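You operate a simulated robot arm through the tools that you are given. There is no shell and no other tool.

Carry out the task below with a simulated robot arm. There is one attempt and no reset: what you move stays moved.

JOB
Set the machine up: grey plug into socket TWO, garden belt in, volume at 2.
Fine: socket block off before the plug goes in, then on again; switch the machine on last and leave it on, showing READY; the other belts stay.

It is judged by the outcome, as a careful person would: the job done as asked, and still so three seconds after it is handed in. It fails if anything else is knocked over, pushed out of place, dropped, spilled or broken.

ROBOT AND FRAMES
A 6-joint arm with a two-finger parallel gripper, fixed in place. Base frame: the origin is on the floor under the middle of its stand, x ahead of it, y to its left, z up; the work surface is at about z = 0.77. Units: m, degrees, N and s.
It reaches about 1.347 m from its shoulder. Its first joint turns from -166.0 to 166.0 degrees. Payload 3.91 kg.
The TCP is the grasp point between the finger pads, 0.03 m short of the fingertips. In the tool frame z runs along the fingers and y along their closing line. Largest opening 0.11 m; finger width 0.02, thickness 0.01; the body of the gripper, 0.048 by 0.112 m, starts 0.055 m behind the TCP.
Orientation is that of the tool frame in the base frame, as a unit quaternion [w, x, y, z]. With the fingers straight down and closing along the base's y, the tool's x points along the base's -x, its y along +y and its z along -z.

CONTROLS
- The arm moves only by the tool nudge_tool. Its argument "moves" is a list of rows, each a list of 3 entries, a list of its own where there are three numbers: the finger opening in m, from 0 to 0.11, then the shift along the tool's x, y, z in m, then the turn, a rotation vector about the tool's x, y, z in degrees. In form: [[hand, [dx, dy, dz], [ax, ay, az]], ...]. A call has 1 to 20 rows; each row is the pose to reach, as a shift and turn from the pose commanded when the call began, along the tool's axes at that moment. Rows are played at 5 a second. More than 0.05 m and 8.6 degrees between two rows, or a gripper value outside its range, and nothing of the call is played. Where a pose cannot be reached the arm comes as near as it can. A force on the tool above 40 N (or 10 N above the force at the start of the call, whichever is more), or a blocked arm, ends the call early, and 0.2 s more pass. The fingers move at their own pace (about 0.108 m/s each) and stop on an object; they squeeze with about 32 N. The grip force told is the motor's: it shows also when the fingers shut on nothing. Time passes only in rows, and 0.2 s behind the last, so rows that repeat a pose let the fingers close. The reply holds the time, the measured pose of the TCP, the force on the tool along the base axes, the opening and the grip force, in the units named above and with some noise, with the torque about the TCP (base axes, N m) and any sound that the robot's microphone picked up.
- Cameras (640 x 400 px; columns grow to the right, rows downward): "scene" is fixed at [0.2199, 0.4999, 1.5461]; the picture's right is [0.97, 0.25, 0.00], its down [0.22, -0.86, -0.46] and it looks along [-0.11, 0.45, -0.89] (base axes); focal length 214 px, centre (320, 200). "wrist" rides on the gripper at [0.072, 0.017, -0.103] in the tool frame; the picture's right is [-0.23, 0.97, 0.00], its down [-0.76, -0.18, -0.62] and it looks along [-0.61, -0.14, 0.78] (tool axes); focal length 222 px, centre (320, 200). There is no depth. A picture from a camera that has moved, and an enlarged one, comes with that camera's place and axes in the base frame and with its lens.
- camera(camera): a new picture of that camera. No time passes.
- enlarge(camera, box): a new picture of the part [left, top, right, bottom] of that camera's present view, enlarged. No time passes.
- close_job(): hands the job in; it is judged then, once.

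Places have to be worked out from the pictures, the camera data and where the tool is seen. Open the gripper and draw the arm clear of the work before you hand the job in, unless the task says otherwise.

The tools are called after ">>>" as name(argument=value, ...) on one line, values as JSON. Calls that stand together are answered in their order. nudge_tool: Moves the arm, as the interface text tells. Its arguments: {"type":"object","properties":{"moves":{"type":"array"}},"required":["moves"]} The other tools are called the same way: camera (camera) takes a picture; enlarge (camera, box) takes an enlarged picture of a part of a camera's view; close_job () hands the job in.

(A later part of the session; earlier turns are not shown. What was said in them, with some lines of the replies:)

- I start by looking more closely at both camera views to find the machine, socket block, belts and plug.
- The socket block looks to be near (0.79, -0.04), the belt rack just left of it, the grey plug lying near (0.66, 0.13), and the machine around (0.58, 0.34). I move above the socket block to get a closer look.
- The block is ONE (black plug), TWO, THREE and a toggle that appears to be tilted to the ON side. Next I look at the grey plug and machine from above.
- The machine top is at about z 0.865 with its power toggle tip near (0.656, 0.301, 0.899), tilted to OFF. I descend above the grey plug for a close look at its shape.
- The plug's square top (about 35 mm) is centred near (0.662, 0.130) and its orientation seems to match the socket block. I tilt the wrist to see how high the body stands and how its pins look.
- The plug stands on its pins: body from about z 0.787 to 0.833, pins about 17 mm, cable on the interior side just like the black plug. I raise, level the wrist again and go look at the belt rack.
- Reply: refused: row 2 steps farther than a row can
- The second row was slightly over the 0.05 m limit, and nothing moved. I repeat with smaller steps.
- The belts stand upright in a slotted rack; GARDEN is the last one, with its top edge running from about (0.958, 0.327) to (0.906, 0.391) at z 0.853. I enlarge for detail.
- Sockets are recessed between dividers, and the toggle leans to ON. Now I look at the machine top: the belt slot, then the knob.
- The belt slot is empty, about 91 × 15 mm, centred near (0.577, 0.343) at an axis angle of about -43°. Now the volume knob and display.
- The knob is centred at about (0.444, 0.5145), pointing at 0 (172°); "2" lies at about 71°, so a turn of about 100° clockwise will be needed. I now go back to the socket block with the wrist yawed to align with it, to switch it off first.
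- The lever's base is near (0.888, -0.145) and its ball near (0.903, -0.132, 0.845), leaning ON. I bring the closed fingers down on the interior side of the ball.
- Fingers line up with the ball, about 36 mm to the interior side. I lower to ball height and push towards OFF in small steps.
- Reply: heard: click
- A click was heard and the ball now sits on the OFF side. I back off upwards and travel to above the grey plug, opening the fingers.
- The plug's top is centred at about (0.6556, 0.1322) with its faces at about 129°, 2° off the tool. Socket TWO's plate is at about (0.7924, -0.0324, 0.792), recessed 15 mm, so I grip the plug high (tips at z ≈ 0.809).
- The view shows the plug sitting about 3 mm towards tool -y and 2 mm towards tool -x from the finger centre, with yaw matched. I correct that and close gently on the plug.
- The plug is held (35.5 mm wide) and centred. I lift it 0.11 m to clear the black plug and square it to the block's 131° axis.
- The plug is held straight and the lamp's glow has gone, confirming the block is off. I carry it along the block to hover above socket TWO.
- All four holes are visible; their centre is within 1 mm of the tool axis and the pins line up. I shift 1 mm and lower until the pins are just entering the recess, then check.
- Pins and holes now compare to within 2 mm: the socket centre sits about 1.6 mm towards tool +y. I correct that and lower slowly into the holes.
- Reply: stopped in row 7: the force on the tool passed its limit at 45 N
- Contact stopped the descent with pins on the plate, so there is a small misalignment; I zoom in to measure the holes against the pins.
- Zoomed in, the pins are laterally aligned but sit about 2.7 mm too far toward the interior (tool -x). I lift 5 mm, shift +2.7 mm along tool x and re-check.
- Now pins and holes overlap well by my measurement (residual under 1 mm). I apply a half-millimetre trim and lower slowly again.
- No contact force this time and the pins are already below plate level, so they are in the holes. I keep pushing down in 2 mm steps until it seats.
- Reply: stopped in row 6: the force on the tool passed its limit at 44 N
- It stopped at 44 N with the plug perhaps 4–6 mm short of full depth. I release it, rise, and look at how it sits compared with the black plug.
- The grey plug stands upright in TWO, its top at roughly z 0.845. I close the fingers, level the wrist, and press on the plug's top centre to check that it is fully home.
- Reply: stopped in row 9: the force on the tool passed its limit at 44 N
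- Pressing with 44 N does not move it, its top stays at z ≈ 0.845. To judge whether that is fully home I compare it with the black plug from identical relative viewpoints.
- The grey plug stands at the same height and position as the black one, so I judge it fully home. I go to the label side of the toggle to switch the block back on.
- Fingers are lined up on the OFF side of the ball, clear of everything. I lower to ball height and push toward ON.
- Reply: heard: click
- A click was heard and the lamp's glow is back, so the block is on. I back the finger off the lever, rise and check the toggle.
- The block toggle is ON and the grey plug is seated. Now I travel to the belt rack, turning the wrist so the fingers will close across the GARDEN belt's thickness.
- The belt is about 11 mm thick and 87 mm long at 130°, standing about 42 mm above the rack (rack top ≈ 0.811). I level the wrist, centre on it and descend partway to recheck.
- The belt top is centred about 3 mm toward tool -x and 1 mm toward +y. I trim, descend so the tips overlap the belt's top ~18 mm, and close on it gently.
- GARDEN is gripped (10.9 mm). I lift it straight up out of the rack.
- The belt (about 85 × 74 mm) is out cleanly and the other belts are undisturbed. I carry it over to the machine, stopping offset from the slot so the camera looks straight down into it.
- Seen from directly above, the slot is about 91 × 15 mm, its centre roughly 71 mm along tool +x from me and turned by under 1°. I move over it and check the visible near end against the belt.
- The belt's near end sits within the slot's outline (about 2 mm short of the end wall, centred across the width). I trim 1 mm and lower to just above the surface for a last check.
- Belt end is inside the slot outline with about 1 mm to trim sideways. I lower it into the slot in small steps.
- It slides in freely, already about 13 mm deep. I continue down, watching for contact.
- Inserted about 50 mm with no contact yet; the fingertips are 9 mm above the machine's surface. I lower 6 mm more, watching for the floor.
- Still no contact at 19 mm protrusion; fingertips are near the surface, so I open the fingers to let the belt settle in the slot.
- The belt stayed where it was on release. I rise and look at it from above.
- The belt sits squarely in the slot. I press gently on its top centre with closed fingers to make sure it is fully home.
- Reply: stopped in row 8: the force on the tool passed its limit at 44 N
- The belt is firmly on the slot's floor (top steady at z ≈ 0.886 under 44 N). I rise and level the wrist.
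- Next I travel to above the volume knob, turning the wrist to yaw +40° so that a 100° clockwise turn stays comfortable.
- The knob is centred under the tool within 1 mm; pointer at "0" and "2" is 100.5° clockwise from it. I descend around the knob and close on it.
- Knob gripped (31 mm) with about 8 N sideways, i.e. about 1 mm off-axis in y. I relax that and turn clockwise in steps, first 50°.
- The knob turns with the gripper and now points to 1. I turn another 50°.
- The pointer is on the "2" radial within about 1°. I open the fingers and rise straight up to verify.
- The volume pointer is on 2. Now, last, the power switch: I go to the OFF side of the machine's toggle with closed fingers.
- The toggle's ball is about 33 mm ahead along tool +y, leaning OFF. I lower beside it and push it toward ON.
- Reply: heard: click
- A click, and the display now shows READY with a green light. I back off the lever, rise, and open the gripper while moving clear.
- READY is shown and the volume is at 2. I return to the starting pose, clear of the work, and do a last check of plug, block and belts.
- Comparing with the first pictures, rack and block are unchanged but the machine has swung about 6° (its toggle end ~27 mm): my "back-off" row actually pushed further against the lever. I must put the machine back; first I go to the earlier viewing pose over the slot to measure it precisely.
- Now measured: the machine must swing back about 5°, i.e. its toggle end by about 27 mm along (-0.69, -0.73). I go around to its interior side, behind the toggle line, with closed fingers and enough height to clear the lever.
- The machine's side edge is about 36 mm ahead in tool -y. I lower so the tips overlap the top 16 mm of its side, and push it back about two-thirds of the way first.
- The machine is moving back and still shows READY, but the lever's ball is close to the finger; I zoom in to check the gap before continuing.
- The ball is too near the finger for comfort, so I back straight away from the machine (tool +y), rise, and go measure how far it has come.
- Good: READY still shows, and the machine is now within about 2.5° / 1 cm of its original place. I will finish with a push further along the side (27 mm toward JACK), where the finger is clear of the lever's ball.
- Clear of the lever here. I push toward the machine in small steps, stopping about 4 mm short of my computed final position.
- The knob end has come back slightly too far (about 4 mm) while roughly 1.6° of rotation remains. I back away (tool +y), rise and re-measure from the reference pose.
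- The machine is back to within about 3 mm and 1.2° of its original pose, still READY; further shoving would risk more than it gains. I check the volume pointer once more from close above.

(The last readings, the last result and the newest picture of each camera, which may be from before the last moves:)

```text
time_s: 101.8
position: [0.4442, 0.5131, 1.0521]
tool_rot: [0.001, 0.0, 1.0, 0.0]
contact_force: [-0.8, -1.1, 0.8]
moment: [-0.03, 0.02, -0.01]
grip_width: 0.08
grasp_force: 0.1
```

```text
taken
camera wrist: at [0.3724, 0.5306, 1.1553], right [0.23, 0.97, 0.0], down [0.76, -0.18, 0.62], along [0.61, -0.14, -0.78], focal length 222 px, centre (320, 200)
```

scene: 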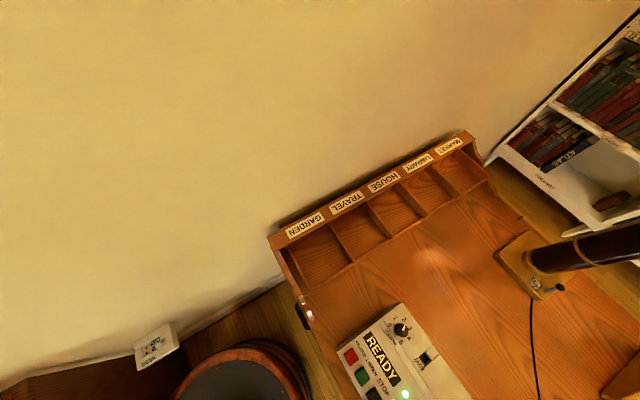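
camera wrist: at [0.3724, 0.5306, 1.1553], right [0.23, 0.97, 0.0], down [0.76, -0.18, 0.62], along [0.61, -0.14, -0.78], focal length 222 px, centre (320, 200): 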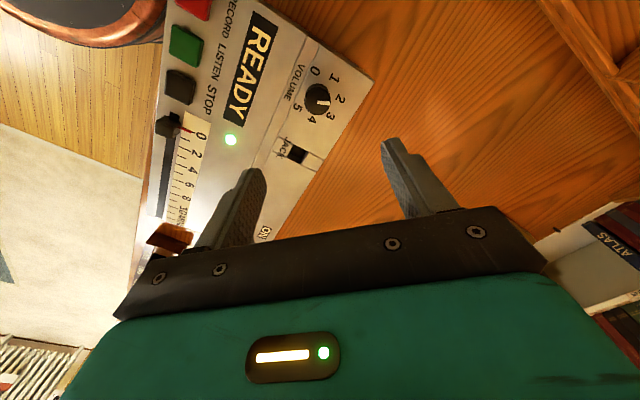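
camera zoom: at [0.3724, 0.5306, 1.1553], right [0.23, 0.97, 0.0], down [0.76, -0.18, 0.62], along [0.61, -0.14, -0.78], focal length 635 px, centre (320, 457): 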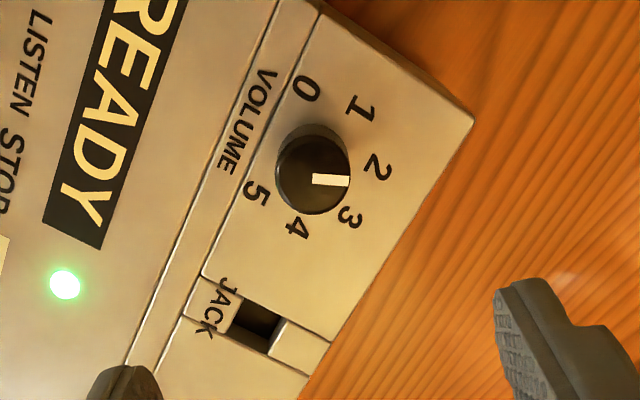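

The pointer reads 2 (within about 2°) and READY is lit. I open fully, retreat to the start pose well clear of everything, and take a last look.

>>> nudge_tool(moves=[[0.09, [0, 0, -0.045], [0, 0, 0]], [0.1, [-0.01, -0.03, -0.08], [0, 0, 0]], [0.11, [-0.025, -0.07, -0.1], [0, 0, 0]], [0.11, [-0.04, -0.11, -0.12], [0, 0, 0]], [0.11, [-0.055, -0.15, -0.14], [0, 0, 0]], [0.11, [-0.07, -0.19, -0.155], [0, 0, 0]], [0.11, [-0.08, -0.23, -0.16], [0, 0, 0]], [0.11, [-0.09, -0.27, -0.16], [0, 0, 0]], [0.11, [-0.098, -0.31, -0.16], [0, 0, 0]], [0.11, [-0.098, -0.323, -0.16], [0, 0, 0]], [0.11, [-0.098, -0.323, -0.16], [0, 0, 0]]])

>>> camera(camera="wrist")

>>> enlarge(camera="wrist", box=[220, 100, 460, 250])

>>> enlarge(camera="wrist", box=[290, 0, 530, 150])

>>> camera(camera="scene")

```text
time_s: 104.2
position: [0.5437, 0.1901, 1.2118]
tool_rot: [0.001, 0.001, 1.0, 0.001]
contact_force: [-0.8, -0.4, -0.3]
moment: [0.02, -0.01, -0.04]
grip_width: 0.1101
grasp_force: 0.1
```

```text
taken
camera wrist: at [0.471, 0.2079, 1.3154], right [0.23, 0.97, 0.0], down [0.76, -0.18, 0.62], along [0.61, -0.14, -0.78], focal length 222 px, centre (320, 200)
```

wrist: 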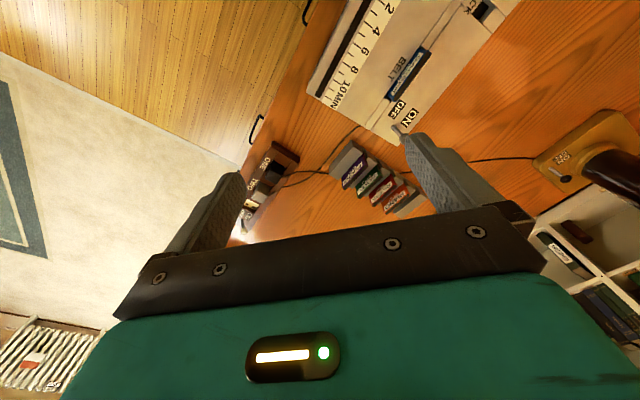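

```text
2.67 times, centred on (340, 175) of wrist
camera zoom: at [0.471, 0.2079, 1.3154], right [0.23, 0.97, 0.0], down [0.76, -0.18, 0.62], along [0.61, -0.14, -0.78], focal length 592 px, centre (267, 267)
```

zoom: 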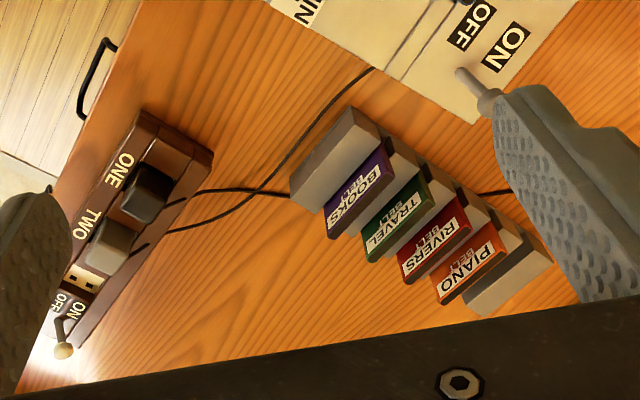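

```text
2.67 times, centred on (410, 75) of wrist
camera zoom: at [0.471, 0.2079, 1.3154], right [0.23, 0.97, 0.0], down [0.76, -0.18, 0.62], along [0.61, -0.14, -0.78], focal length 592 px, centre (80, 533)
```

zoom: 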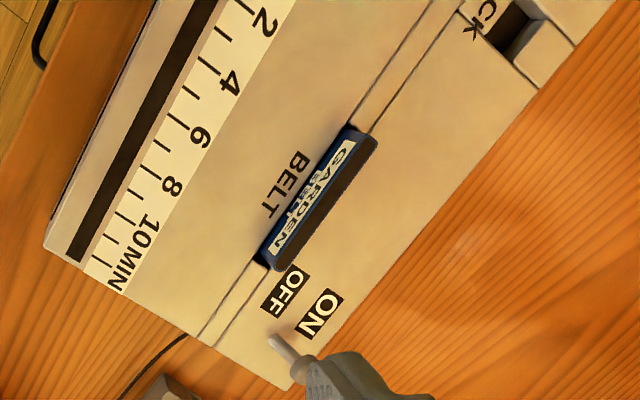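

```text
taken
```

scene: 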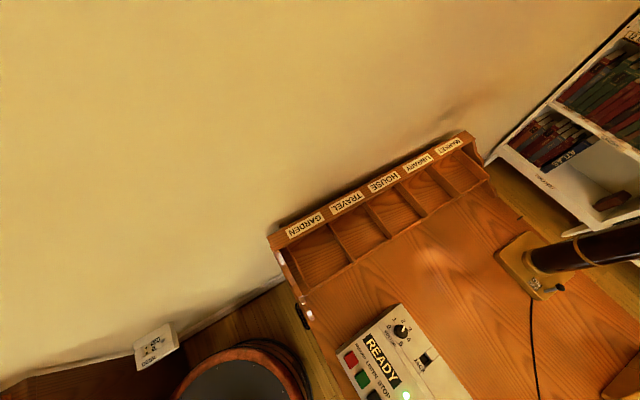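

From the same pose as at the start, the machine, rack, block and phone all match their original places to within a few pixels. Grey plug is in TWO, the block is ON, GARDEN is in the slot, volume is 2 and READY is showing. The arm is clear with the gripper open, so I hand the job in.

>>> close_job()

```text
The job is handed in.
```

The machine is set up as you asked and shows READY. While switching it on I knocked it out of place and had to push it back.

- **Plug:** the grey plug is in socket TWO. The socket block was off while it went in and is on again now. The plug stopped going down at about 44 N. I took it as fully home because it stood level with the black plug, and the machine then powered up.
- **Belt:** GARDEN is in the belt slot, resting on its floor. The other four belts are still in the rack, untouched.
- **Volume:** the knob points at 2, within about 2°.
- **Power:** the machine was switched on last and left on.

**Machine moved:** after switching it on I made a wrong move. The finger kept pushing on the lever and swung the machine about 5–6°, moving its switch end by roughly 27 mm. I pushed it back with two pushes on its side. By my measurements it is now about 3 mm and 1.2° from where it started, and up to about 7 mm out at the button end. I left it there because more pushing could have made it worse.

In the last pictures the belt rack and socket block match where they were at the start.
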